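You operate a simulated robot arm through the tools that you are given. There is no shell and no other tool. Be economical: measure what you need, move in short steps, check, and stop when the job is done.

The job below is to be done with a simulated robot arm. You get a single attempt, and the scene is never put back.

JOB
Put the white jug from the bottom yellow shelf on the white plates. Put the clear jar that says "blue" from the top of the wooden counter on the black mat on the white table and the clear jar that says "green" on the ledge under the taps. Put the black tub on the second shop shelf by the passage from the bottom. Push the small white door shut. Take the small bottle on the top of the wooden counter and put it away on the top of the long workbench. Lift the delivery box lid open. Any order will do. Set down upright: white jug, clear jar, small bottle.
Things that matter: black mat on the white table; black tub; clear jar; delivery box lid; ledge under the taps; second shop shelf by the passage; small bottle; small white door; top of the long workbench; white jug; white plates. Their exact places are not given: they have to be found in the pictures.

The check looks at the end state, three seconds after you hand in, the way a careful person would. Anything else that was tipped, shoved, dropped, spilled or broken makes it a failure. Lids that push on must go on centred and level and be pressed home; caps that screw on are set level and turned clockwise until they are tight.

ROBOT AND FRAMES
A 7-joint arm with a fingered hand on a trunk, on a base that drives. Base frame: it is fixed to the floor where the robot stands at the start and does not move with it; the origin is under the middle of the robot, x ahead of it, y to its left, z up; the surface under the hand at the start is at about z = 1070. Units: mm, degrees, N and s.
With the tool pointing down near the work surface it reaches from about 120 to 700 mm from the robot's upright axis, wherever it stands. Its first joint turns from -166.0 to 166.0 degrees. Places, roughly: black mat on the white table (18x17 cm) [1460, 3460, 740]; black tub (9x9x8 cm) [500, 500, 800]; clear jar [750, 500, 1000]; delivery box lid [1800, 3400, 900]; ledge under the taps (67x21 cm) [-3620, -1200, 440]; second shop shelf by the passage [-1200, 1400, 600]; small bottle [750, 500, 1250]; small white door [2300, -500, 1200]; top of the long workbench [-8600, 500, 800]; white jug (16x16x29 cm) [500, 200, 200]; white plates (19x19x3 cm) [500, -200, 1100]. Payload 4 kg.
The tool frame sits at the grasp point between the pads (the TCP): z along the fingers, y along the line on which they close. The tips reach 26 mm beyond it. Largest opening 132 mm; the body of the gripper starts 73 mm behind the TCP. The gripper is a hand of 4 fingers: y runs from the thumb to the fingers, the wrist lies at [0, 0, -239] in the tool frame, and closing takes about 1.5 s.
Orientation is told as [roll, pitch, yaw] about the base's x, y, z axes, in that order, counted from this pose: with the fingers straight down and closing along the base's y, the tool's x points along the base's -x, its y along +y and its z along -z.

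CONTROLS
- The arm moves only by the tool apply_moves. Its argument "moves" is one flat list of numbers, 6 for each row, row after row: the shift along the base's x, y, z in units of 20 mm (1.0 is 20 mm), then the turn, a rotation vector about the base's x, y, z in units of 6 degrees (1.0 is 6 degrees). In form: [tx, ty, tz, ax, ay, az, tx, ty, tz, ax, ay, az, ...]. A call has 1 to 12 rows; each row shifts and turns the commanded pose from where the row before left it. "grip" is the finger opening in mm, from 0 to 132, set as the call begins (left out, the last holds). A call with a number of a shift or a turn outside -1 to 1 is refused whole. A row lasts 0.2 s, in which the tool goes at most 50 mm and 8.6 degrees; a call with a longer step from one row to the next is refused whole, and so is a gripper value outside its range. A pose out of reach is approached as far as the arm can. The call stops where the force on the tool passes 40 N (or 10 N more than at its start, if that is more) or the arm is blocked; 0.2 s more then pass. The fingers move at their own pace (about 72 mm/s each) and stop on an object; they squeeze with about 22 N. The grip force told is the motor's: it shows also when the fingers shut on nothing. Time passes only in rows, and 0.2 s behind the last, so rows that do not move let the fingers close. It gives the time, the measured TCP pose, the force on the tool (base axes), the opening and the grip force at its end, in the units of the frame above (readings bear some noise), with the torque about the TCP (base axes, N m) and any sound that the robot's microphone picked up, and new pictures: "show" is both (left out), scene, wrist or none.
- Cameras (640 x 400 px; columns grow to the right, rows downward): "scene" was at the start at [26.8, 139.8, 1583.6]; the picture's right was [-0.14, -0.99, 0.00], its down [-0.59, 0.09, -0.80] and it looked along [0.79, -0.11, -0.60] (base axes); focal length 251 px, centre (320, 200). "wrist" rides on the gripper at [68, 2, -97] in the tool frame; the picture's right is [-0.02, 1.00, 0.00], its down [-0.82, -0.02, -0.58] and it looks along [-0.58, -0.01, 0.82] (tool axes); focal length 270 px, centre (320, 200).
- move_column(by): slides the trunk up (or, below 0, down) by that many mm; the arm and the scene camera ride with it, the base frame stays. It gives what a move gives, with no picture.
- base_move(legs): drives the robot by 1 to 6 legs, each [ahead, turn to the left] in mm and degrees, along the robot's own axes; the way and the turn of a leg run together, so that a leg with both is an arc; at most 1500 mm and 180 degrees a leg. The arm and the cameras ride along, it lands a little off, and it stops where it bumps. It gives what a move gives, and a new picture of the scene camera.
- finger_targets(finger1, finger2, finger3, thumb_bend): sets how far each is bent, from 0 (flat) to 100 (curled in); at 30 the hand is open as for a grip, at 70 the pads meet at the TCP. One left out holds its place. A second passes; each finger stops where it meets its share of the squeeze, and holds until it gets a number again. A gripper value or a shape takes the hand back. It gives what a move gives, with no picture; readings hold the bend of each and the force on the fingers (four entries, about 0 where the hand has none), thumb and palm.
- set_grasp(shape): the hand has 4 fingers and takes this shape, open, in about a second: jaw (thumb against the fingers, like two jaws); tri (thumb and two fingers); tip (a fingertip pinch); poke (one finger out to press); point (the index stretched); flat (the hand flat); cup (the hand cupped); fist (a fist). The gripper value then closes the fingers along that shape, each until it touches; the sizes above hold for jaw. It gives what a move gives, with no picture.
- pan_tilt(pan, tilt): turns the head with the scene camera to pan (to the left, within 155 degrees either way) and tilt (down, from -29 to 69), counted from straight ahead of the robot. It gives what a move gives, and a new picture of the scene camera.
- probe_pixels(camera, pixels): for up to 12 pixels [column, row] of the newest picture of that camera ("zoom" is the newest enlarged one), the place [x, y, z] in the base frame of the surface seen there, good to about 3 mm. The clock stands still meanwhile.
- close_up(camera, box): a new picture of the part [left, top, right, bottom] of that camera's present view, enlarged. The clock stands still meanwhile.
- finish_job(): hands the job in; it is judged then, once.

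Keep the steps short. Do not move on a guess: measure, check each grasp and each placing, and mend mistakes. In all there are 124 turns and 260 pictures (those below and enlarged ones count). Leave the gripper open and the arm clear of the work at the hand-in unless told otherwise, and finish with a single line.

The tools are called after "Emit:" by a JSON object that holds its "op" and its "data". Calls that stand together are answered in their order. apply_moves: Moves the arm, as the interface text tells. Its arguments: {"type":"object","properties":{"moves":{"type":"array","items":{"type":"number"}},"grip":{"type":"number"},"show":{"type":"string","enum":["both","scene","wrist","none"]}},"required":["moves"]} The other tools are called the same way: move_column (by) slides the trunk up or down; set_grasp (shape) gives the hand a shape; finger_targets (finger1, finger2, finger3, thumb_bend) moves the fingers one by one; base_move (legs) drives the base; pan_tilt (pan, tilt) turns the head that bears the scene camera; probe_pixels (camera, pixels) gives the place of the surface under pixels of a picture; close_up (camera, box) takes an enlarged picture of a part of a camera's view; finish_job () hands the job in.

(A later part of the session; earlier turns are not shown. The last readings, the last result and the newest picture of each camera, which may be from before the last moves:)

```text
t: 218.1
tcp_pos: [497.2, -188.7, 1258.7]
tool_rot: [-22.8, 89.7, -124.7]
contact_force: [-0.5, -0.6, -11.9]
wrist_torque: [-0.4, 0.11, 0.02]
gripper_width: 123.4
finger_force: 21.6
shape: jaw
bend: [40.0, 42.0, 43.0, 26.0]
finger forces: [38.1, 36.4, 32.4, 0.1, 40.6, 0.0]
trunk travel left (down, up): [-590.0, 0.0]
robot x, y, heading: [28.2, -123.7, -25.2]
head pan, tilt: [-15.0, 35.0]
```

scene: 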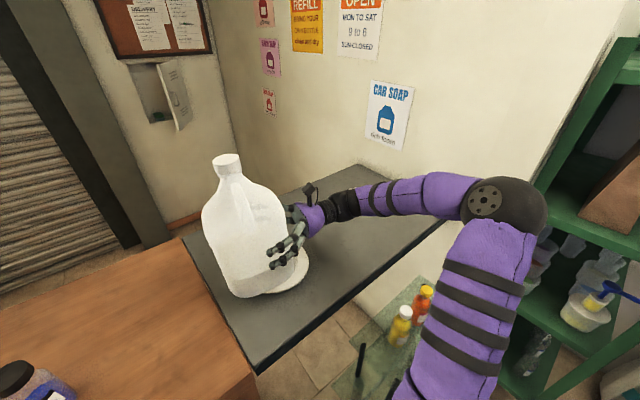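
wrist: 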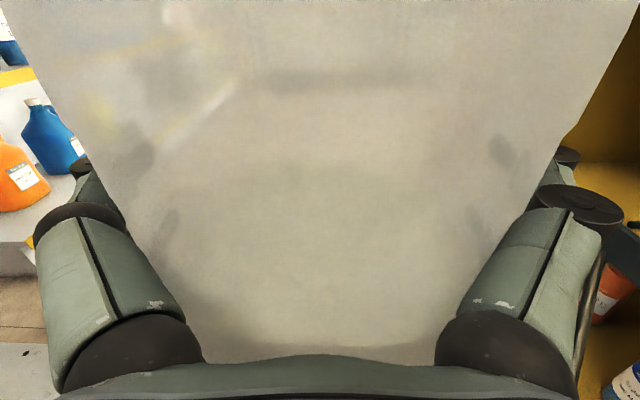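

The turn stopped at heading −25° (something bumped, and the grip shifted a little). The jug is already near the plates, so I'll use the arm from here. Check the jug's pose first.

Emit:
{"op": "close_up", "data": {"camera": "scene", "box": [180, 140, 340, 310]}}

Emit:
{"op": "probe_pixels", "data": {"camera": "scene", "pixels": [[227, 159], [220, 160], [236, 160], [228, 172], [215, 220], [225, 270], [240, 295], [280, 285], [300, 285], [260, 230]]}}

```text
2.35 times, centred on (260, 225) of scene
```

zoom: 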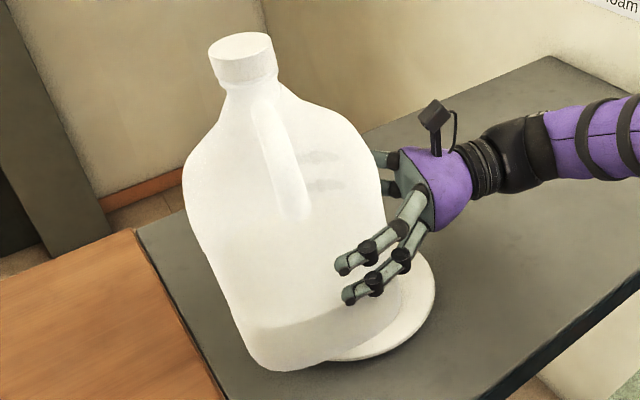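

```text
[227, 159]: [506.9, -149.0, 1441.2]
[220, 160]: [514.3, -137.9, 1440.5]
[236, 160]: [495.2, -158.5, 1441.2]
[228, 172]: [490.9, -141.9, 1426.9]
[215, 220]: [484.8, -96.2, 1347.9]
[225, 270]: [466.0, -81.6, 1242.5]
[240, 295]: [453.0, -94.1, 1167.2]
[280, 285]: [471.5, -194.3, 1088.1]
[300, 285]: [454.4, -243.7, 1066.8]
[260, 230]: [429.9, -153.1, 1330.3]
```

Cap top (506,−149,1441) → bottom ≈1151, nearly upright. I shift (+31,−66) over the plates and then lower.

Emit:
{"op": "apply_moves", "data": {"moves": [0.4, -0.82, 0, 0, 0, 0, 0.4, -0.82, 0, 0, 0, 0, 0.4, -0.82, 0, 0, 0, 0, 0.35, -0.82, 0, 0, 0, 0, 0, 0, -0.8, 0, 0, 0, 0, 0, -0.7, 0, 0, 0, 0, 0, -0.5, 0, 0, 0], "show": "scene"}}

Emit:
{"op": "close_up", "data": {"camera": "scene", "box": [180, 140, 340, 310]}}

```text
t: 219.7
tcp_pos: [528.0, -253.5, 1219.0]
tool_rot: [-19.7, 89.7, -121.6]
contact_force: [0.3, -0.1, -12.1]
wrist_torque: [-0.44, 0.13, 0.01]
gripper_width: 123.2
finger_force: 22.1
shape: jaw
bend: [40.0, 42.0, 43.0, 26.0]
finger forces: [37.9, 36.2, 32.3, 0.1, 40.4, 0.1]
trunk travel left (down, up): [-590.0, 0.0]
robot x, y, heading: [26.5, -124.7, -24.8]
head pan, tilt: [-15.0, 35.0]
```

scene: 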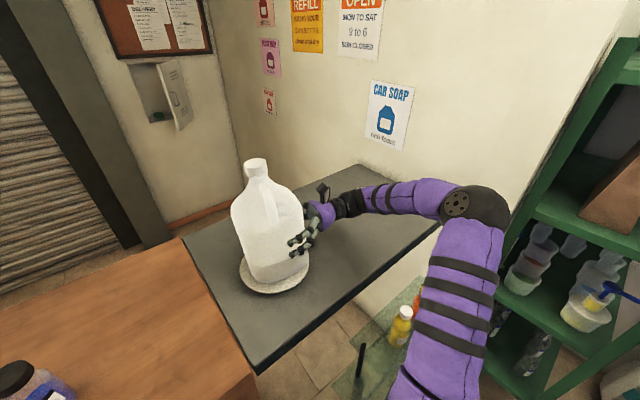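

```text
2.35 times, centred on (260, 225) of scene
```

zoom: 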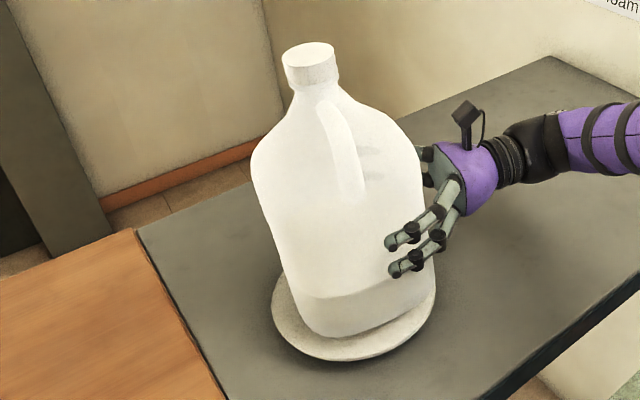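

Well centred over the plates. Lower gently until contact.

Emit:
{"op": "apply_moves", "data": {"moves": [0, 0, -0.4, 0, 0, 0, 0, 0, -0.3, 0, 0, 0, 0, 0, 0, 0, 0, 0], "show": "none"}}

Emit:
{"op": "apply_moves", "data": {"moves": [0, 0, -0.2, 0, 0, 0, 0, 0, -0.2, 0, 0, 0, 0, 0, 0, 0, 0, 0], "show": "scene"}}

```text
t: 220.5
tcp_pos: [529.6, -255.0, 1203.8]
tool_rot: [-24.6, 89.6, -126.5]
contact_force: [0.7, 0.4, -13.1]
wrist_torque: [-0.41, 0.07, 0.04]
gripper_width: 123.5
finger_force: 21.7
shape: jaw
bend: [40.0, 42.0, 43.0, 26.0]
finger forces: [38.0, 36.1, 32.2, 0.0, 40.3, 0.0]
trunk travel left (down, up): [-590.0, 0.0]
robot x, y, heading: [28.8, -123.5, -24.9]
head pan, tilt: [-15.0, 35.0]
```

```text
t: 221.3
tcp_pos: [526.9, -255.0, 1196.6]
tool_rot: [-15.2, 89.6, -117.1]
contact_force: [0.0, -1.2, -7.2]
wrist_torque: [0.02, -0.24, -0.05]
gripper_width: 123.7
finger_force: 22.3
shape: jaw
bend: [40.0, 42.0, 43.0, 26.0]
finger forces: [37.4, 36.2, 32.5, 0.0, 39.8, 0.0]
trunk travel left (down, up): [-590.0, 0.0]
robot x, y, heading: [27.2, -125.5, -25.0]
head pan, tilt: [-15.0, 35.0]
```

scene: 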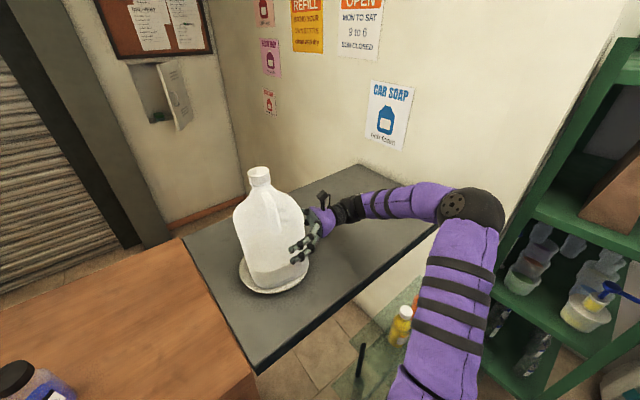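

Emit:
{"op": "apply_moves", "data": {"moves": [0, 0, -0.15, 0, 0, 0, 0, 0, -0.15, 0, 0, 0, 0, 0, 0, 0, 0, 0], "show": "none"}}

Emit:
{"op": "close_up", "data": {"camera": "scene", "box": [200, 150, 340, 310]}}

Emit:
{"op": "probe_pixels", "data": {"camera": "zoom", "pixels": [[287, 45], [270, 48], [305, 46], [200, 340], [330, 360], [270, 370], [400, 300]]}}

```text
t: 222.1
tcp_pos: [526.6, -255.2, 1193.5]
tool_rot: [38.3, 89.9, -63.6]
contact_force: [-0.9, -7.8, 16.8]
wrist_torque: [0.68, -1.77, -0.51]
gripper_width: 123.2
finger_force: 21.9
shape: jaw
bend: [40.0, 42.0, 43.0, 25.0]
finger forces: [36.9, 38.3, 33.0, 0.0, 38.6, 0.0]
trunk travel left (down, up): [-590.0, 0.0]
robot x, y, heading: [30.6, -127.7, -25.0]
head pan, tilt: [-15.0, 35.0]
```

```text
2.50 times, centred on (270, 230) of scene
```

zoom: 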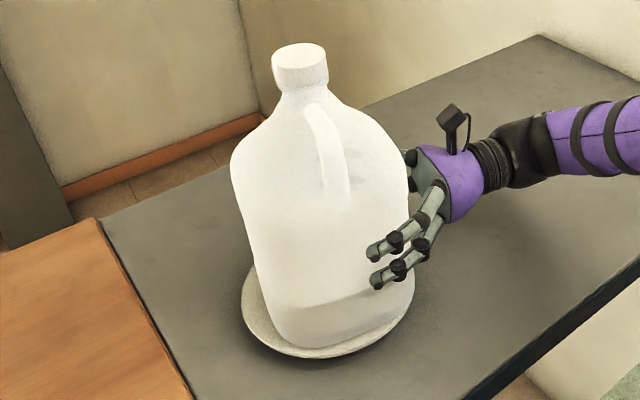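

```text
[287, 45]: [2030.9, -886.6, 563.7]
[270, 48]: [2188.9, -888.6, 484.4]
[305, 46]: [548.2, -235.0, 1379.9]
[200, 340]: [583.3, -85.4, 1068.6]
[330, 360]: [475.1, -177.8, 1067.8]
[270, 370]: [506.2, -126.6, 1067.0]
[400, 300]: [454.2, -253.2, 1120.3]
```

It stands on the plate (now pushing 17 N). Ease 2 mm and open wide.

Emit:
{"op": "apply_moves", "data": {"moves": [0, 0, 0.1, 0, 0, 0, 0, 0, 0, 0, 0, 0], "show": "none"}}

Emit:
{"op": "finger_targets", "data": {"finger1": 10, "finger2": 10, "finger3": 10, "thumb_bend": 10}}

Emit:
{"op": "close_up", "data": {"camera": "scene", "box": [180, 150, 360, 262]}}

```text
t: 222.7
tcp_pos: [527.2, -254.5, 1192.9]
tool_rot: [-7.7, 89.8, -109.6]
contact_force: [1.4, -4.1, 13.5]
wrist_torque: [0.71, -1.83, -0.41]
gripper_width: 123.6
finger_force: 22.2
shape: jaw
bend: [40.0, 42.0, 43.0, 25.0]
finger forces: [37.0, 38.6, 33.3, 0.0, 38.2, 0.0]
trunk travel left (down, up): [-590.0, 0.0]
robot x, y, heading: [29.1, -126.5, -25.3]
head pan, tilt: [-15.0, 35.0]
```

```text
t: 223.7
tcp_pos: [527.4, -254.7, 1193.2]
tool_rot: [-19.6, 89.6, -121.6]
contact_force: [-0.7, -0.4, 0.0]
wrist_torque: [-0.01, 0.03, 0.01]
gripper_width: 173.3
finger_force: 0.1
shape: fingers
bend: [10.0, 10.0, 10.0, 10.0]
finger forces: [0.0, 0.0, 0.0, 0.0, 0.0, 0.0]
trunk travel left (down, up): [-590.0, 0.0]
robot x, y, heading: [28.3, -123.9, -25.2]
head pan, tilt: [-15.0, 35.0]
```

```text
3.56 times, centred on (270, 206) of scene
```

zoom: 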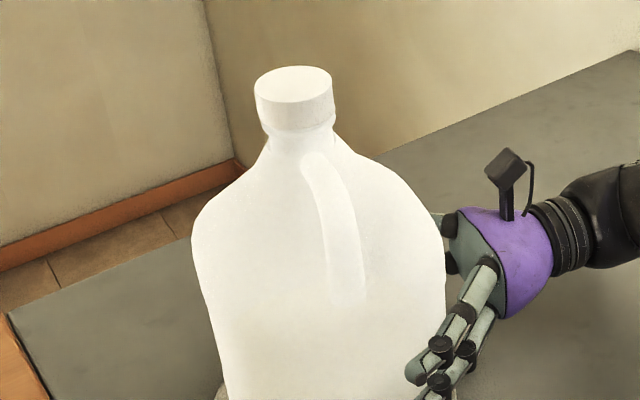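

Free. I retract along the hand's axis and rise.

Emit:
{"op": "apply_moves", "data": {"moves": [-0.38, -0.92, 0, 0, 0, 0, -0.38, -0.92, 0, 0, 0, 0, -0.38, -0.92, 0, 0, 0, 0, -0.38, -0.92, 0, 0, 0, 0, -0.38, -0.92, 0, 0, 0, 0, -0.38, -0.92, 0, 0, 0, 0, -0.38, -0.9, 0.3, 0, 0, 0, -0.5, -0.3, 1, 0, 0, 0, -0.5, 0, 1, 0, 0, 0, -0.5, 0, 1, 0, 0, 0], "show": "scene"}}

```text
t: 225.9
tcp_pos: [443.3, -388.1, 1258.8]
tool_rot: [-22.8, 89.6, -124.8]
contact_force: [0.0, 0.0, 0.4]
wrist_torque: [-0.01, -0.02, 0.01]
gripper_width: 173.4
finger_force: 0.0
shape: fingers
bend: [10.0, 10.0, 10.0, 10.0]
finger forces: [0.0, 0.0, 0.1, 0.1, 0.0, 0.0]
trunk travel left (down, up): [-590.0, 0.0]
robot x, y, heading: [27.2, -125.2, -25.0]
head pan, tilt: [-15.0, 35.0]
```

scene: 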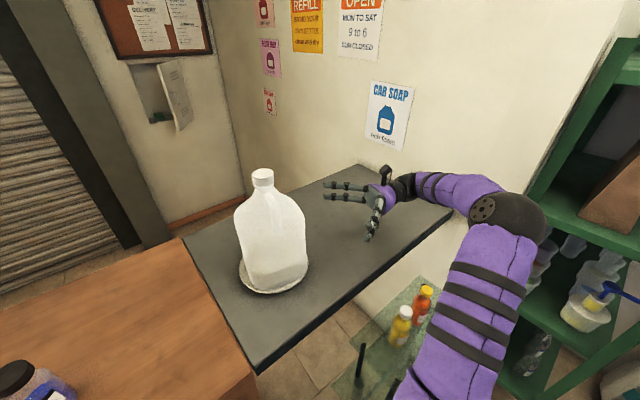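

The jug stands on the plates. Next: turn the tool back to pointing down and back away.

Emit:
{"op": "apply_moves", "data": {"moves": [-0.3, 0, 0.5, -0.38, -0.92, 0, -0.3, 0, 0.5, -0.38, -0.92, 0, -0.3, 0, 0.5, -0.38, -0.92, 0, -0.3, 0, 0.5, -0.38, -0.92, 0, -0.3, 0, 0.5, -0.38, -0.92, 0, 0, 0, 0.5, -0.38, -0.92, 0, 0, 0, 0, -0.38, -0.92, 0, 0, 0, 0, -0.38, -0.92, 0, 0, 0, 0, -0.38, -0.92, 0, 0, 0, 0, -0.38, -0.92, 0, 0, 0, 0, -0.38, -0.92, 0, 0, 0, 0, -0.38, -0.92, 0], "grip": 132, "show": "none"}}

Emit:
{"op": "apply_moves", "data": {"moves": [0, 0, 0, -0.38, -0.92, 0, 0, 0, 0, -0.38, -0.92, 0, 0, 0, 0, -0.38, -0.92, 0, 0, 0, 0.4, -0.92, 0.38, 0, 0, 0, 0.4, -0.92, 0.38, 0, 0, 0, 0.4, -0.92, 0.38, 0, 0, 0, 0.4, -0.92, 0.38, 0, 0, 0, 0.4, -0.92, 0.38, 0, 0, 0, 0.4, -0.92, 0.38, 0, 0, 0, 0, -0.92, 0.38, 0, 0, 0, 0, -0.92, 0.38, 0, 0, 0, 0, -0.92, 0.38, 0], "show": "none"}}

Emit:
{"op": "apply_moves", "data": {"moves": [0, 0.5, 0, -0.92, 0.38, 0, 0, 0.5, 0, -0.92, 0.38, 0, 0, 0.5, 0, -0.92, 0.38, 0, 0, 0.5, 0, -0.92, 0.38, 0, 0, 0.5, 0, -0.92, 0.38, 0, 0, 0.5, 0, -0.92, 0.38, 0], "show": "scene"}}

```text
t: 228.5
tcp_pos: [414.4, -389.2, 1319.0]
tool_rot: [79.4, 18.1, -22.8]
contact_force: [0.5, -0.7, 0.8]
wrist_torque: [-0.01, -0.03, 0.01]
gripper_width: 132.0
finger_force: 0.2
shape: jaw
bend: [30.0, 30.0, 30.0, 30.0]
finger forces: [0.1, 0.0, 0.0, 0.1, 0.1, 0.0]
trunk travel left (down, up): [-590.0, 0.0]
robot x, y, heading: [27.9, -125.7, -25.1]
head pan, tilt: [-15.0, 35.0]
```

```text
t: 231.1
tcp_pos: [415.1, -388.5, 1368.6]
tool_rot: [25.7, -0.1, -23.1]
contact_force: [0.1, 0.1, -0.1]
wrist_torque: [0.02, -0.02, -0.03]
gripper_width: 132.1
finger_force: 0.1
shape: jaw
bend: [30.0, 30.0, 30.0, 30.0]
finger forces: [0.0, 0.0, 0.0, 0.0, 0.0, 0.1]
trunk travel left (down, up): [-590.0, 0.0]
robot x, y, heading: [28.6, -124.6, -25.1]
head pan, tilt: [-15.0, 35.0]
```

```text
t: 232.5
tcp_pos: [413.8, -327.4, 1366.5]
tool_rot: [-10.2, -0.4, -23.0]
contact_force: [-0.4, 0.5, 0.7]
wrist_torque: [-0.02, 0.0, -0.04]
gripper_width: 132.0
finger_force: 0.0
shape: jaw
bend: [30.0, 30.0, 30.0, 30.0]
finger forces: [0.0, 0.1, 0.1, 0.1, 0.1, 0.0]
trunk travel left (down, up): [-590.0, 0.0]
robot x, y, heading: [26.8, -123.4, -25.1]
head pan, tilt: [-15.0, 35.0]
```

scene: 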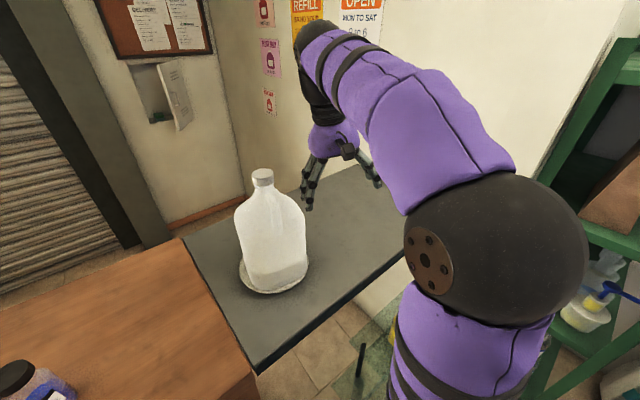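

Emit:
{"op": "base_move", "data": {"legs": [[-150, 0], [0, 25]]}}

Emit:
{"op": "apply_moves", "data": {"moves": [0, 1, 0, 0.85, 0, -0.1, 0, 1, 0, 0.85, 0, -0.1, 0, 1, 0, 0, 0, 0, 0, 1, 0, 0, 0, 0, 0, 1, 0, 0, 0, 0, 0, 1, 0, 0, 0, 0], "grip": 110, "show": "none"}}

Emit:
{"op": "pan_tilt", "data": {"pan": 15, "tilt": 30}}

```text
t: 235.2
tcp_pos: [329.9, -83.4, 1365.2]
tool_rot: [-10.2, -0.4, 2.0]
contact_force: [0.4, -0.5, 0.6]
wrist_torque: [0.03, 0.03, 0.01]
gripper_width: 131.9
finger_force: 0.0
shape: jaw
bend: [30.0, 30.0, 30.0, 30.0]
finger forces: [0.0, 0.1, 0.1, 0.1, 0.0, 0.0]
trunk travel left (down, up): [-590.0, 0.0]
robot x, y, heading: [-108.4, -61.6, -0.1]
head pan, tilt: [-15.0, 35.0]
```

scene: 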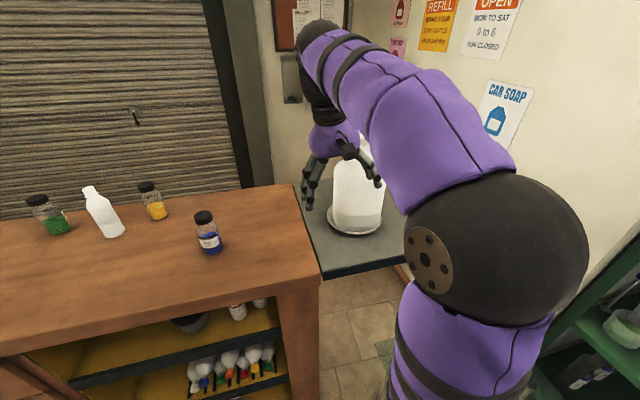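

```text
t: 236.6
tcp_pos: [330.5, 37.0, 1366.5]
tool_rot: [0.1, -0.5, 0.7]
contact_force: [0.4, -0.6, -0.3]
wrist_torque: [-0.02, 0.0, 0.01]
gripper_width: 110.3
finger_force: 0.0
shape: jaw
bend: [56.0, 56.0, 56.0, 40.0]
finger forces: [0.1, 0.0, 0.1, 0.0, 0.0, 0.0]
trunk travel left (down, up): [-590.0, 0.0]
robot x, y, heading: [-103.3, -61.1, -0.2]
head pan, tilt: [-15.0, 35.0]
```

```text
t: 237.6
tcp_pos: [329.4, 35.7, 1365.0]
tool_rot: [0.1, -0.5, 0.7]
contact_force: [0.0, -0.1, -0.9]
wrist_torque: [0.0, 0.02, -0.02]
gripper_width: 110.1
finger_force: 0.1
shape: jaw
bend: [56.0, 56.0, 56.0, 40.0]
finger forces: [0.1, 0.1, 0.0, 0.1, 0.1, 0.0]
trunk travel left (down, up): [-590.0, 0.0]
robot x, y, heading: [-106.9, -60.3, 0.1]
head pan, tilt: [15.0, 30.0]
```

scene: 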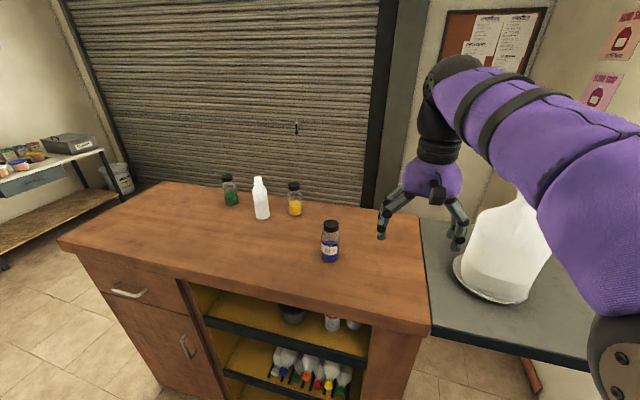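

Everything stands. I measure the blue jar for the grasp.

Emit:
{"op": "probe_pixels", "data": {"camera": "scene", "pixels": [[331, 223], [322, 229], [339, 228], [331, 228], [322, 252], [339, 252], [330, 252], [330, 236], [330, 260]]}}

Emit:
{"op": "close_up", "data": {"camera": "scene", "box": [200, 160, 360, 270]}}

```text
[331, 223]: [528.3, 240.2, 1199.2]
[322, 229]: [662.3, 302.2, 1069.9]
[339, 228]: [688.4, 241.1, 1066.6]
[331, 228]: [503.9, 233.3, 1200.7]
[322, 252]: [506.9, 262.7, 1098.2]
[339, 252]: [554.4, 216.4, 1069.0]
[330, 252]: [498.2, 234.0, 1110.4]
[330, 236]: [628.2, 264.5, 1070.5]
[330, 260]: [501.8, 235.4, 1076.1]
```

```text
3.64 times, centred on (280, 215) of scene
```

zoom: 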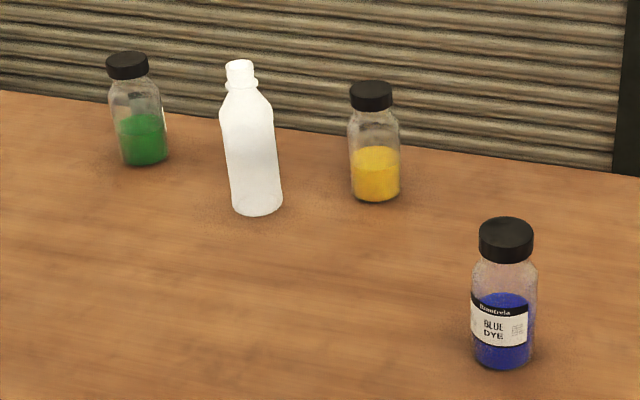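

Blue jar centre ≈(528,243), cap top 1200. I drive ahead 110 mm, then go above the jar.

Emit:
{"op": "base_move", "data": {"legs": [[110, 0]]}}

Emit:
{"op": "apply_moves", "data": {"moves": [0.4, 0.95, -0.3, 0, 0, 0, 0.4, 0.95, -0.3, 0, 0, 0, 0.4, 0.95, -0.3, 0, 0, 0, 0.4, 0.95, -0.3, 0, 0, 0, 0.4, 0.95, -0.3, 0, 0, 0, 0.4, 0.95, -0.3, 0, 0, 0, 0.4, 0.95, -0.3, 0, 0, 0, 0.4, 0.95, -0.3, 0, 0, 0, 0.4, 0.95, -0.3, 0, 0, 0, 0.4, 0.95, -0.3, 0, 0, 0, 0.4, 0.8, 0, 0, 0, 0], "show": "wrist"}}

```text
t: 238.8
tcp_pos: [442.1, 38.3, 1364.7]
tool_rot: [0.2, -0.6, 1.0]
contact_force: [-1.4, 0.4, 0.0]
wrist_torque: [-0.02, 0.04, 0.0]
gripper_width: 110.2
finger_force: 0.2
shape: jaw
bend: [56.0, 56.0, 56.0, 40.0]
finger forces: [0.0, 0.0, 0.0, 0.0, 0.0, 0.0]
trunk travel left (down, up): [-590.0, 0.0]
robot x, y, heading: [9.7, -57.7, 0.4]
head pan, tilt: [15.0, 30.0]
```

scene: 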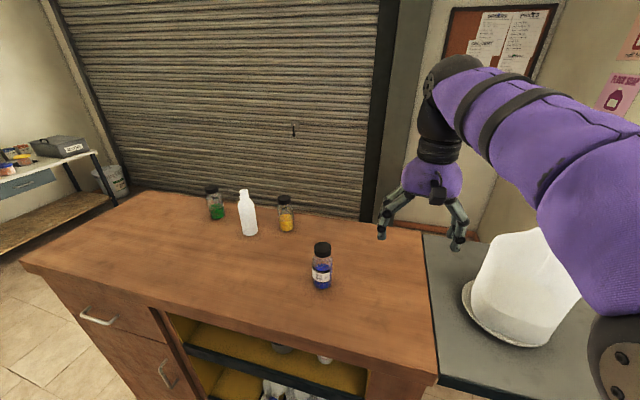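

```text
t: 241.2
tcp_pos: [528.7, 243.4, 1305.4]
tool_rot: [0.2, -0.6, 0.9]
contact_force: [-0.6, -0.1, -0.7]
wrist_torque: [-0.01, -0.03, 0.0]
gripper_width: 110.2
finger_force: 0.0
shape: jaw
bend: [56.0, 56.0, 56.0, 40.0]
finger forces: [0.0, 0.0, 0.1, 0.0, 0.1, 0.0]
trunk travel left (down, up): [-590.0, 0.0]
robot x, y, heading: [1.6, -60.7, 0.6]
head pan, tilt: [15.0, 30.0]
```

wrist: 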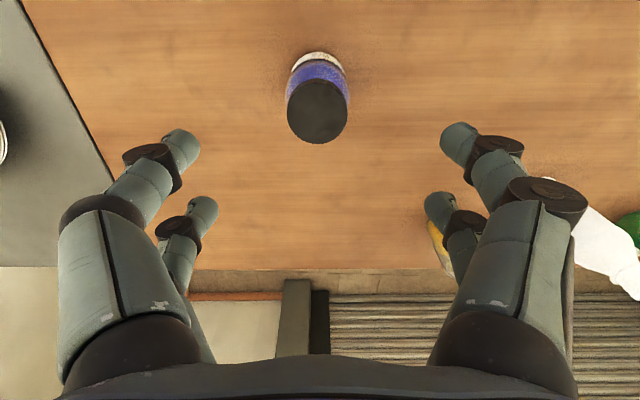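

Emit:
{"op": "probe_pixels", "data": {"camera": "wrist", "pixels": [[317, 112], [290, 110], [345, 110], [317, 142], [317, 82]]}}

Emit:
{"op": "apply_moves", "data": {"moves": [0, 0, -1, 0, 0, 0, 0, 0, -1, 0, 0, 0, 0, 0, -1, 0, 0, 0, 0, 0, -1, 0, 0, 0], "show": "wrist"}}

```text
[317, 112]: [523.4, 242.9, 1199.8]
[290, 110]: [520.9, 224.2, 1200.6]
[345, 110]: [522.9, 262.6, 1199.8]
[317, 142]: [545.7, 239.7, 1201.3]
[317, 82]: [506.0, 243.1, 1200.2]
```

```text
t: 242.2
tcp_pos: [528.3, 243.5, 1225.9]
tool_rot: [0.1, -0.6, 0.9]
contact_force: [-0.5, 0.1, -0.9]
wrist_torque: [0.0, 0.04, 0.02]
gripper_width: 110.4
finger_force: 0.0
shape: jaw
bend: [56.0, 56.0, 56.0, 40.0]
finger forces: [0.0, 0.1, 0.0, 0.0, 0.0, 0.1]
trunk travel left (down, up): [-590.0, 0.0]
robot x, y, heading: [4.2, -64.4, 0.3]
head pan, tilt: [15.0, 30.0]
```

wrist: 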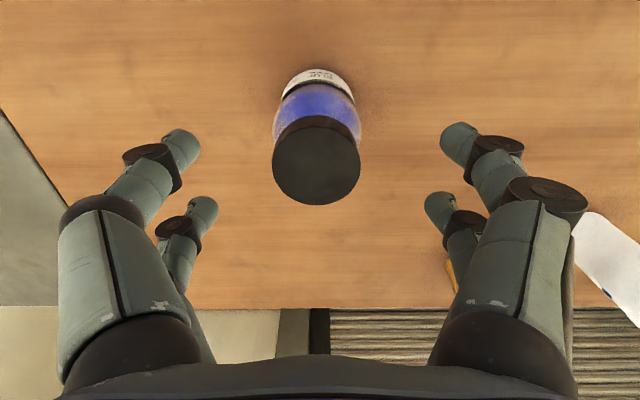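

Centred (cap centre (526,242)). Lower to z≈1140 and grip.

Emit:
{"op": "apply_moves", "data": {"moves": [-0.1, -0.05, -1, 0, 0, 0, 0, 0, -1, 0, 0, 0, 0, 0, -1, 0, 0, 0, 0, 0, -1, 0, 0, 0, 0, 0, -0.3, 0, 0, 0], "show": "none"}}

Emit:
{"op": "apply_moves", "data": {"moves": [0, 0, 0, 0, 0, 0, 0, 0, 0, 0, 0, 0, 0, 0, 0, 0, 0, 0, 0, 0, 0, 0, 0, 0, 0, 0, 0, 0, 0, 0, 0, 0, 0, 0, 0, 0, 0, 0, 0, 0, 0, 0], "grip": 25, "show": "wrist"}}

Emit:
{"op": "apply_moves", "data": {"moves": [0, 0, 0.5, 0, 0, 0, 0, 0, 0.5, 0, 0, 0, 0, 0, 1, 0, 0, 0, 0, 0, 1, 0, 0, 0, 0, 0, 1, 0, 0, 0], "show": "both"}}

```text
t: 243.4
tcp_pos: [527.9, 242.3, 1137.9]
tool_rot: [0.0, -0.6, 0.9]
contact_force: [-0.4, -0.2, -0.5]
wrist_torque: [-0.05, -0.02, -0.01]
gripper_width: 110.1
finger_force: 0.1
shape: jaw
bend: [56.0, 56.0, 56.0, 40.0]
finger forces: [0.0, 0.0, 0.0, 0.0, 0.0, 0.0]
trunk travel left (down, up): [-590.0, 0.0]
robot x, y, heading: [3.2, -64.8, 0.0]
head pan, tilt: [15.0, 30.0]
```

```text
t: 245.0
tcp_pos: [526.5, 243.2, 1137.4]
tool_rot: [0.1, -0.6, 1.0]
contact_force: [-0.5, 0.2, -0.3]
wrist_torque: [-0.01, 0.04, -0.02]
gripper_width: 36.9
finger_force: 21.9
shape: jaw
bend: [74.0, 74.0, 74.0, 70.0]
finger forces: [22.2, 19.8, 20.4, 0.0, 17.7, 0.0]
trunk travel left (down, up): [-590.0, 0.0]
robot x, y, heading: [4.1, -61.8, 0.2]
head pan, tilt: [15.0, 30.0]
```

wrist: 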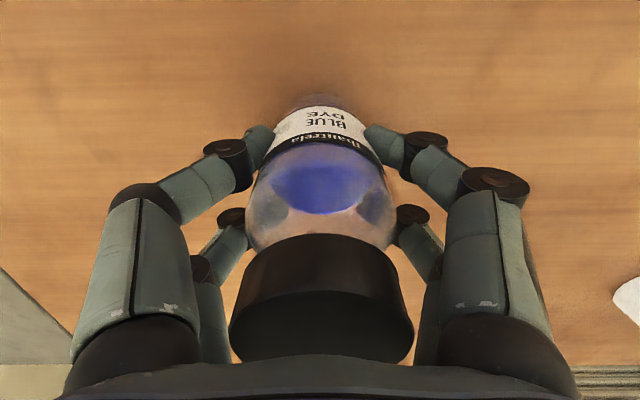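

```text
t: 246.2
tcp_pos: [527.8, 243.5, 1220.3]
tool_rot: [0.1, -0.7, 1.0]
contact_force: [0.3, -0.6, -1.4]
wrist_torque: [-0.02, 0.01, 0.01]
gripper_width: 36.6
finger_force: 22.5
shape: jaw
bend: [74.0, 74.0, 74.0, 70.0]
finger forces: [22.6, 20.4, 20.5, 0.0, 18.1, 0.0]
trunk travel left (down, up): [-590.0, 0.0]
robot x, y, heading: [6.6, -58.6, 0.4]
head pan, tilt: [15.0, 30.0]
```

scene: 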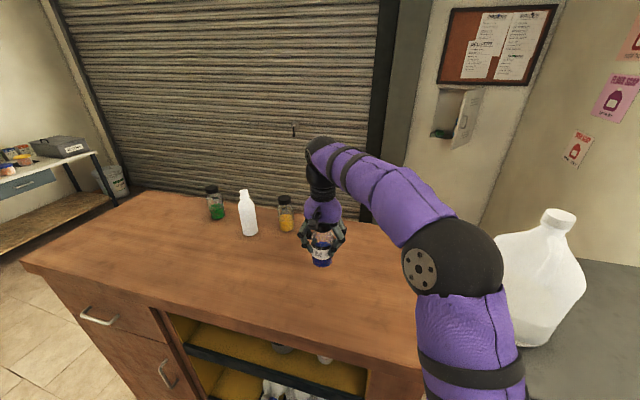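
wrist: 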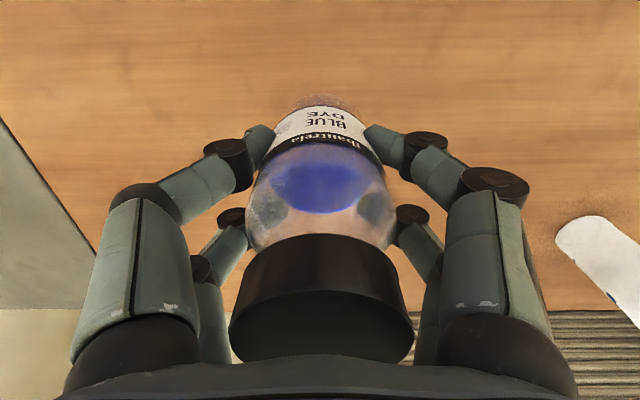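

Held firmly (jar bottom is 68 mm below the TCP). I back off and drive toward the white table.

Emit:
{"op": "base_move", "data": {"legs": [[-500, 0], [0, 90], [1500, 0], [0, -59.3], [1100, 0], [1000, 0]]}}

Emit:
{"op": "pan_tilt", "data": {"pan": 50, "tilt": 35}}

```text
t: 262.4
tcp_pos: [-477.9, 2046.8, 1219.1]
tool_rot: [0.2, -0.4, 55.6]
contact_force: [0.5, -0.6, -1.5]
wrist_torque: [0.02, -0.01, -0.02]
gripper_width: 36.5
finger_force: 22.6
shape: jaw
bend: [74.0, 74.0, 74.0, 70.0]
finger forces: [23.6, 21.1, 21.0, 0.0, 17.3, 0.0]
trunk travel left (down, up): [-590.0, 0.0]
robot x, y, heading: [-536.6, 1442.6, 55.8]
head pan, tilt: [15.0, 30.0]
stopped in leg 4: the robot was blocked; the commanded pose is now the measured one
```

scene: 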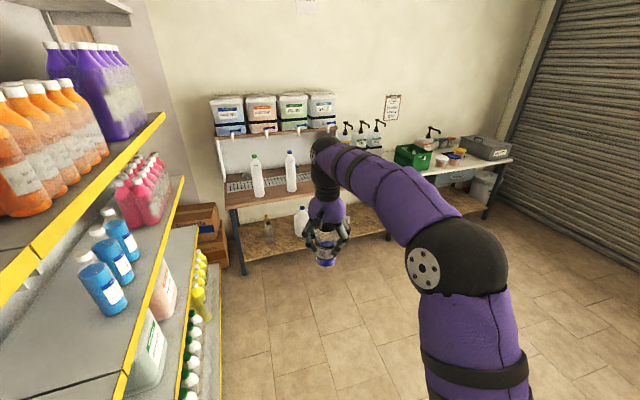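

```text
t: 263.4
tcp_pos: [-479.3, 2045.8, 1220.1]
tool_rot: [0.2, -0.5, 55.6]
contact_force: [0.5, -0.9, -2.4]
wrist_torque: [0.03, 0.0, 0.03]
gripper_width: 36.3
finger_force: 22.6
shape: jaw
bend: [74.0, 74.0, 74.0, 70.0]
finger forces: [23.6, 21.1, 20.9, 0.0, 17.2, 0.0]
trunk travel left (down, up): [-590.0, 0.0]
robot x, y, heading: [-533.4, 1446.8, 55.6]
head pan, tilt: [50.0, 35.0]
```

scene: 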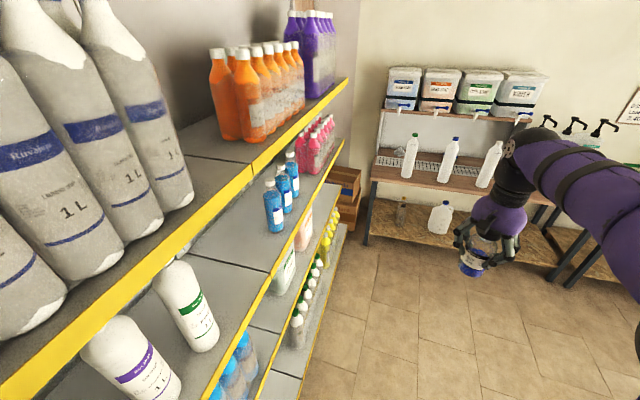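

The robot's rear bumped while turning near the shelf; I'll go ahead first and turn later. Measure the bench first.

Emit:
{"op": "probe_pixels", "data": {"camera": "scene", "pixels": [[380, 182], [450, 192], [400, 225], [630, 225], [625, 190], [370, 245], [600, 280]]}}

Emit:
{"op": "base_move", "data": {"legs": [[450, 0], [0, -32], [900, 0]]}}

Emit:
{"op": "pan_tilt", "data": {"pan": 30, "tilt": 30}}

```text
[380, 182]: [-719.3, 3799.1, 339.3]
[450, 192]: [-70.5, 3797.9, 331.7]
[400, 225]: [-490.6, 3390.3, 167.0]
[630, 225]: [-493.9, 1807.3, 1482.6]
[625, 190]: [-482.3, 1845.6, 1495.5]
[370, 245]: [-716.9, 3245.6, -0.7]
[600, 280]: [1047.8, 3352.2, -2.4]
```

```text
t: 272.1
tcp_pos: [874.6, 2681.6, 1220.0]
tool_rot: [0.2, -0.6, 24.7]
contact_force: [0.8, -0.4, -2.5]
wrist_torque: [0.0, 0.0, -0.01]
gripper_width: 36.2
finger_force: 22.1
shape: jaw
bend: [74.0, 74.0, 74.0, 70.0]
finger forces: [23.5, 20.9, 20.7, 0.0, 16.8, 0.1]
trunk travel left (down, up): [-590.0, 0.0]
robot x, y, heading: [514.9, 2191.1, 24.9]
head pan, tilt: [50.0, 35.0]
```

scene: 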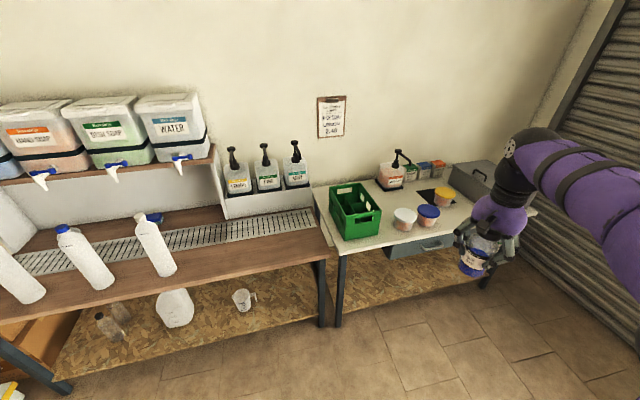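

```text
t: 272.9
tcp_pos: [872.4, 2681.9, 1219.8]
tool_rot: [0.2, -0.5, 24.7]
contact_force: [0.1, -0.2, -1.7]
wrist_torque: [-0.01, 0.01, -0.03]
gripper_width: 36.3
finger_force: 21.9
shape: jaw
bend: [74.0, 74.0, 74.0, 70.0]
finger forces: [23.5, 20.9, 20.8, 0.0, 16.8, 0.1]
trunk travel left (down, up): [-590.0, 0.0]
robot x, y, heading: [515.0, 2190.2, 24.8]
head pan, tilt: [30.0, 30.0]
```

scene: 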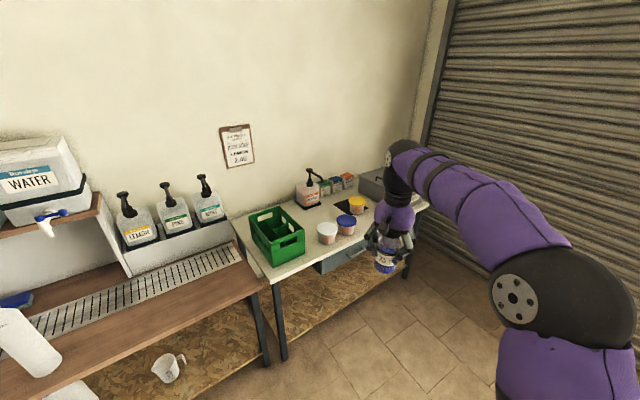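

Emit:
{"op": "close_up", "data": {"camera": "scene", "box": [230, 150, 430, 275]}}

Emit:
{"op": "probe_pixels", "data": {"camera": "zoom", "pixels": [[390, 140], [350, 130], [430, 160], [405, 160], [310, 260], [370, 220], [405, 185], [250, 380], [500, 240], [235, 170], [460, 115], [430, 95]]}}

```text
3.20 times, centred on (330, 212) of scene
```

zoom: 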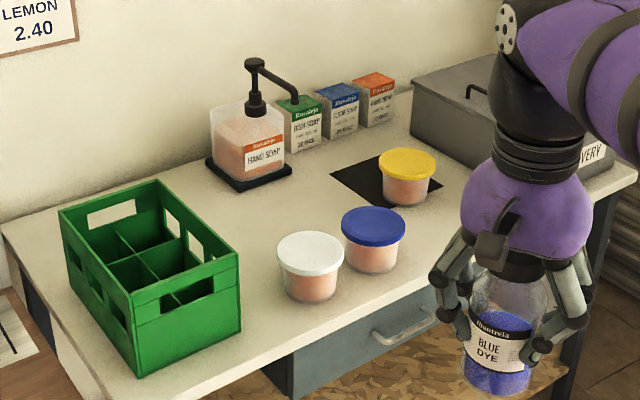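

```text
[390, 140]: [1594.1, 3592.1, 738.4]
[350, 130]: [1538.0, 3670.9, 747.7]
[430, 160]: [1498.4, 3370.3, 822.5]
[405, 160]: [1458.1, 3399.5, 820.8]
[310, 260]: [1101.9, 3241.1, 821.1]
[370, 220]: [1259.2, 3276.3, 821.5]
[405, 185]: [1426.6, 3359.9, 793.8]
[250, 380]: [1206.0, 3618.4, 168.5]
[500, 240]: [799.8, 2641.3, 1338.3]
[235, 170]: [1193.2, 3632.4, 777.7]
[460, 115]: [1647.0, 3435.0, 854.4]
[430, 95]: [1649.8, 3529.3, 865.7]
```

Emit:
{"op": "probe_pixels", "data": {"camera": "zoom", "pixels": [[335, 174], [372, 158], [385, 200], [350, 185], [365, 175], [440, 185], [380, 165], [385, 155], [432, 150], [420, 200], [300, 350], [40, 260]]}}

Emit:
{"op": "base_move", "data": {"legs": [[900, 0], [0, 65]]}}

Emit:
{"op": "pan_tilt", "data": {"pan": -10, "tilt": 45}}

```text
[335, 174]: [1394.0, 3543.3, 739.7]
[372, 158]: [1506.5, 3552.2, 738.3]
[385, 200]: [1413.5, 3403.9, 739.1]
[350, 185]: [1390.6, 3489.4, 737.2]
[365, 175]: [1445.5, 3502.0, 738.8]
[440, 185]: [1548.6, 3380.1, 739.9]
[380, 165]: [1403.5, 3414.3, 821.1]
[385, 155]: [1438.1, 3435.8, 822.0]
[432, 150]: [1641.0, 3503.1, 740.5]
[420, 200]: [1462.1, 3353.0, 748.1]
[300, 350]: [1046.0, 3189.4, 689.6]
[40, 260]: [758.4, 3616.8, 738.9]
```

```text
t: 280.8
tcp_pos: [1073.0, 3108.4, 1219.3]
tool_rot: [0.2, -0.6, 87.5]
contact_force: [0.1, -1.1, -0.5]
wrist_torque: [0.01, 0.01, -0.02]
gripper_width: 36.1
finger_force: 21.8
shape: jaw
bend: [74.0, 74.0, 74.0, 70.0]
finger forces: [23.3, 20.9, 20.4, 0.1, 16.1, 0.1]
trunk travel left (down, up): [-590.0, 0.0]
robot x, y, heading: [1345.2, 2566.7, 88.0]
head pan, tilt: [30.0, 30.0]
```

scene: 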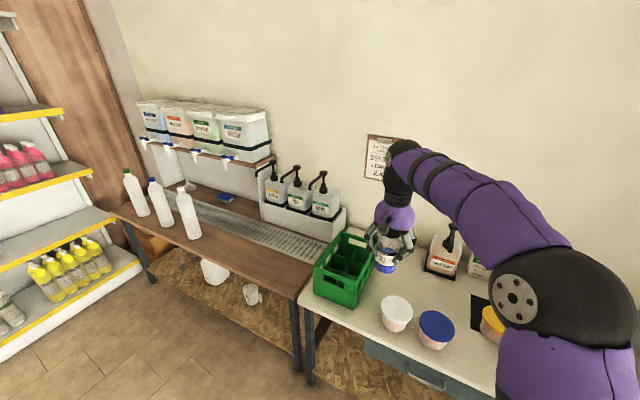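

```text
t: 281.9
tcp_pos: [1072.9, 3108.6, 1219.8]
tool_rot: [0.2, -0.4, 87.5]
contact_force: [-0.1, 0.7, -1.6]
wrist_torque: [0.0, 0.0, -0.03]
gripper_width: 35.8
finger_force: 21.8
shape: jaw
bend: [74.0, 74.0, 74.0, 70.0]
finger forces: [23.4, 20.9, 20.4, 0.0, 16.2, 0.1]
trunk travel left (down, up): [-590.0, 0.0]
robot x, y, heading: [1346.3, 2572.7, 87.6]
head pan, tilt: [-10.0, 45.0]
```

scene: 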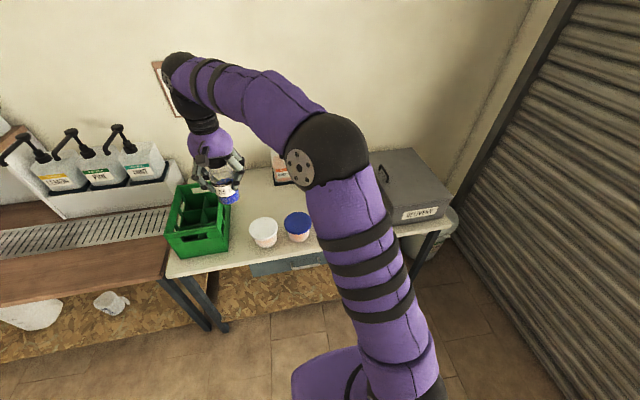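

The mat spans x≈1375–1550, y≈3375–3545; the yellow tub covers its front (to y≈3440). Free spot for the jar: (1445,3500). I drive ahead 290 mm and swing the jar over it, staying high.

Emit:
{"op": "base_move", "data": {"legs": [[285, 0]]}}

Emit:
{"op": "apply_moves", "data": {"moves": [1, 0.25, 0, 0, 0, 0, 1, 0.25, 0, 0, 0, 0, 1, 0.25, 0, 0, 0, 0, 1, 0.25, 0, 0, 0, 0, 1, 0.25, 0, 0, 0, 0, 1, 0.25, 0, 0, 0, 0, 1, 0.25, 0, 0, 0, 0, 1, 0.25, 0, 0, 0, 0, 1, 0.25, 0, 0, 0, 0, 1, 0.25, 0, 0, 0, 0, 1, 0.25, 0, 0, 0, 0, 1, 0.25, 0, 0, 0, 0], "show": "none"}}

Emit:
{"op": "apply_moves", "data": {"moves": [1, 0.25, 0, 0, 0, 0, 1, 0.25, 0, 0, 0, 0, 1, 0.25, 0, 0, 0, 0, 1, 0.25, 0, 0, 0, 0, 1, 0.25, 0, 0, 0, 0, 1, 0.25, 0, 0, 0, 0], "show": "both"}}

```text
t: 283.8
tcp_pos: [1085.9, 3388.7, 1218.9]
tool_rot: [0.2, -0.4, 87.3]
contact_force: [0.8, 0.1, -2.4]
wrist_torque: [-0.01, 0.0, 0.01]
gripper_width: 35.9
finger_force: 22.3
shape: jaw
bend: [74.0, 74.0, 74.0, 70.0]
finger forces: [23.4, 21.0, 20.4, 0.0, 16.4, 0.0]
trunk travel left (down, up): [-590.0, 0.0]
robot x, y, heading: [1353.1, 2848.0, 87.5]
head pan, tilt: [-10.0, 45.0]
```

scene: 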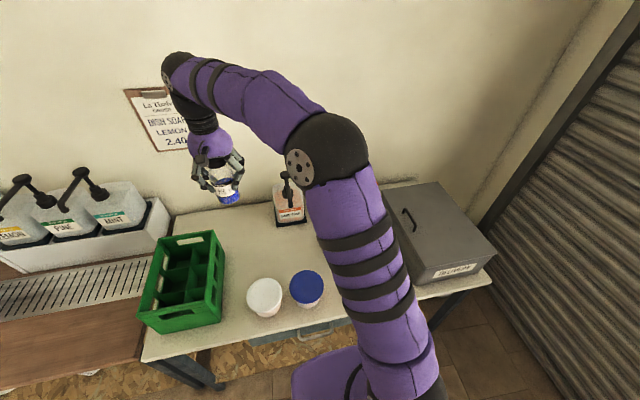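

```text
t: 286.4
tcp_pos: [1326.6, 3449.0, 1218.5]
tool_rot: [0.2, -0.4, 87.3]
contact_force: [0.2, 0.0, -2.4]
wrist_torque: [0.0, -0.01, -0.01]
gripper_width: 36.0
finger_force: 22.4
shape: jaw
bend: [74.0, 74.0, 74.0, 70.0]
finger forces: [23.8, 21.3, 20.9, 0.1, 16.9, 0.0]
trunk travel left (down, up): [-590.0, 0.0]
robot x, y, heading: [1356.1, 2849.7, 87.4]
head pan, tilt: [-10.0, 45.0]
```

```text
t: 287.8
tcp_pos: [1443.5, 3478.6, 1219.5]
tool_rot: [0.2, -0.4, 87.4]
contact_force: [-0.6, 0.4, -2.1]
wrist_torque: [0.0, -0.04, 0.0]
gripper_width: 35.9
finger_force: 21.6
shape: jaw
bend: [74.0, 74.0, 74.0, 70.0]
finger forces: [23.7, 21.5, 21.2, 0.1, 17.3, 0.1]
trunk travel left (down, up): [-590.0, 0.0]
robot x, y, heading: [1355.1, 2847.6, 87.8]
head pan, tilt: [-10.0, 45.0]
```

scene: 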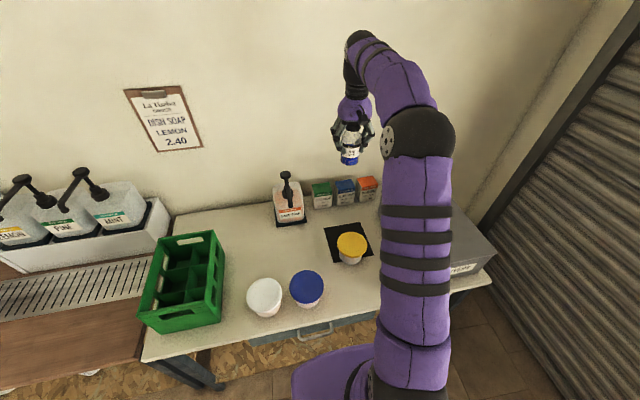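
wrist: 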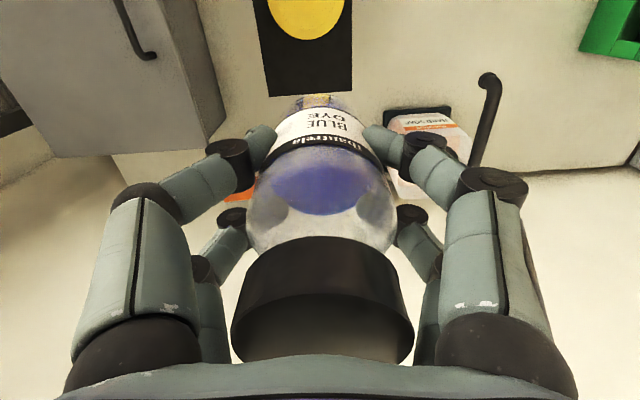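

Emit:
{"op": "probe_pixels", "data": {"camera": "scene", "pixels": [[326, 227], [360, 223], [332, 260], [352, 230], [342, 235], [352, 234], [338, 243], [367, 243], [352, 254], [290, 175], [320, 205], [346, 200]]}}

Emit:
{"op": "move_column", "data": {"by": -240}}

Emit:
{"op": "close_up", "data": {"camera": "wrist", "box": [0, 0, 640, 400]}}

```text
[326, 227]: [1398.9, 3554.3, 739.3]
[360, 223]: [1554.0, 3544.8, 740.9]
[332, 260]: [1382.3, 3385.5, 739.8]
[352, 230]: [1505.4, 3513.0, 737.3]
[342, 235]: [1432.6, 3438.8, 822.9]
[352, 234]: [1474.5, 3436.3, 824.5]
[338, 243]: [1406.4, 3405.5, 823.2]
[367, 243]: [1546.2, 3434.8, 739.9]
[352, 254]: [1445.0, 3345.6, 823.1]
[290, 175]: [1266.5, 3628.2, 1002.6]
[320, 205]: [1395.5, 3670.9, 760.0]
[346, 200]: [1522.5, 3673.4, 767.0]
```

```text
t: 290.3
tcp_pos: [1444.7, 3478.5, 979.5]
tool_rot: [0.1, -0.5, 87.3]
contact_force: [-0.3, -0.3, -2.8]
wrist_torque: [-0.01, 0.0, -0.01]
gripper_width: 35.7
finger_force: 21.7
shape: jaw
bend: [74.0, 74.0, 74.0, 70.0]
finger forces: [23.7, 21.4, 21.2, 0.1, 17.2, 0.0]
trunk travel left (down, up): [-350.0, 240.0]
robot x, y, heading: [1356.9, 2841.8, 87.7]
head pan, tilt: [-10.0, 45.0]
```

```text
1.00 times, centred on (320, 200) of wrist (not enlarged: the box is as wide or as high as the picture)
```

zoom: 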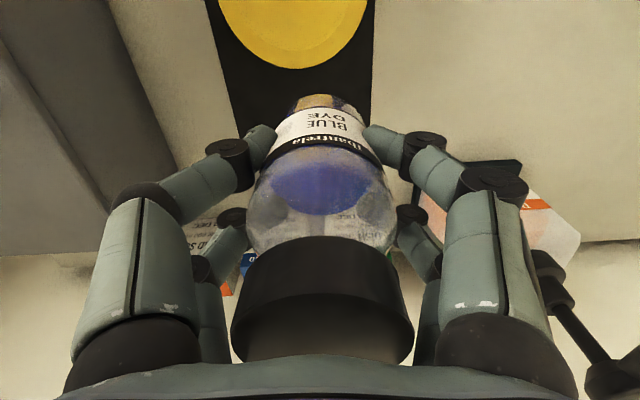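

The tub's lid reaches y≈3438. I go to (1462,3500) and lower to just above the mat.

Emit:
{"op": "apply_moves", "data": {"moves": [0.45, 0.55, -0.5, 0, 0, 0, 0.45, 0.55, -0.5, 0, 0, 0, 0, 0, -1, 0, 0, 0, 0, 0, -1, 0, 0, 0, 0, 0, -1, 0, 0, 0, 0, 0, -1, 0, 0, 0, 0, 0, -1, 0, 0, 0, 0, 0, -1, 0, 0, 0, 0, 0, -0.9, 0, 0, 0], "show": "both"}}

```text
t: 292.3
tcp_pos: [1461.0, 3501.4, 820.2]
tool_rot: [0.3, -0.5, 87.4]
contact_force: [0.2, -0.1, -2.4]
wrist_torque: [0.03, 0.01, 0.01]
gripper_width: 35.8
finger_force: 21.8
shape: jaw
bend: [74.0, 74.0, 74.0, 70.0]
finger forces: [24.2, 22.4, 21.6, 0.0, 18.0, 0.1]
trunk travel left (down, up): [-350.0, 240.0]
robot x, y, heading: [1355.0, 2850.1, 87.6]
head pan, tilt: [-10.0, 45.0]
```

scene: 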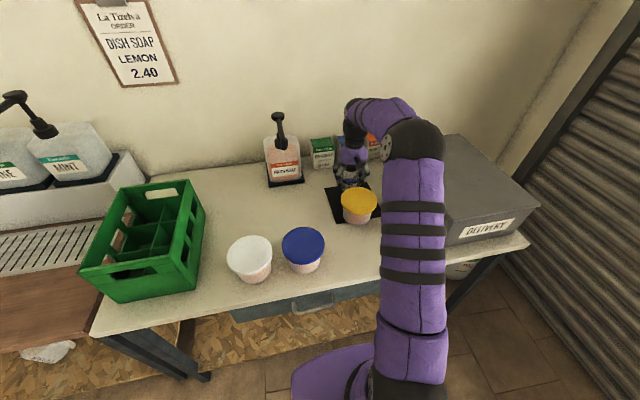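
wrist: 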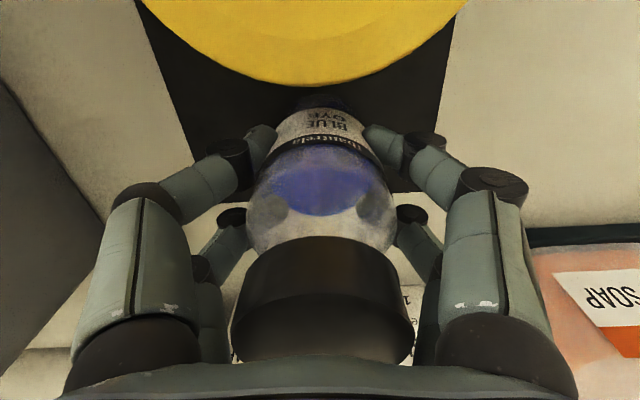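

Emit:
{"op": "apply_moves", "data": {"moves": [0, 0, -0.25, 0, 0, 0, 0, 0, -0.15, 0, 0, 0, 0, 0, 0, 0, 0, 0], "show": "none"}}

Emit:
{"op": "apply_moves", "data": {"moves": [0, 0, -0.1, 0, 0, 0, 0, 0, -0.1, 0, 0, 0, 0, 0, 0, 0, 0, 0], "show": "none"}}

```text
t: 293.1
tcp_pos: [1462.3, 3500.3, 814.1]
tool_rot: [0.2, -0.4, 87.3]
contact_force: [-0.7, 0.9, -1.7]
wrist_torque: [0.01, 0.0, 0.0]
gripper_width: 35.7
finger_force: 22.0
shape: jaw
bend: [74.0, 74.0, 74.0, 70.0]
finger forces: [24.2, 22.4, 21.9, 0.0, 18.0, 0.1]
trunk travel left (down, up): [-350.0, 240.0]
robot x, y, heading: [1354.1, 2851.8, 87.8]
head pan, tilt: [-10.0, 45.0]
```

```text
t: 293.9
tcp_pos: [1461.7, 3500.7, 810.2]
tool_rot: [0.2, -0.5, 87.2]
contact_force: [0.0, 0.7, -0.4]
wrist_torque: [-0.02, 0.02, 0.02]
gripper_width: 35.9
finger_force: 22.3
shape: jaw
bend: [74.0, 74.0, 74.0, 70.0]
finger forces: [24.2, 22.5, 21.8, 0.1, 18.1, 0.0]
trunk travel left (down, up): [-350.0, 240.0]
robot x, y, heading: [1358.1, 2849.3, 87.9]
head pan, tilt: [-10.0, 45.0]
```

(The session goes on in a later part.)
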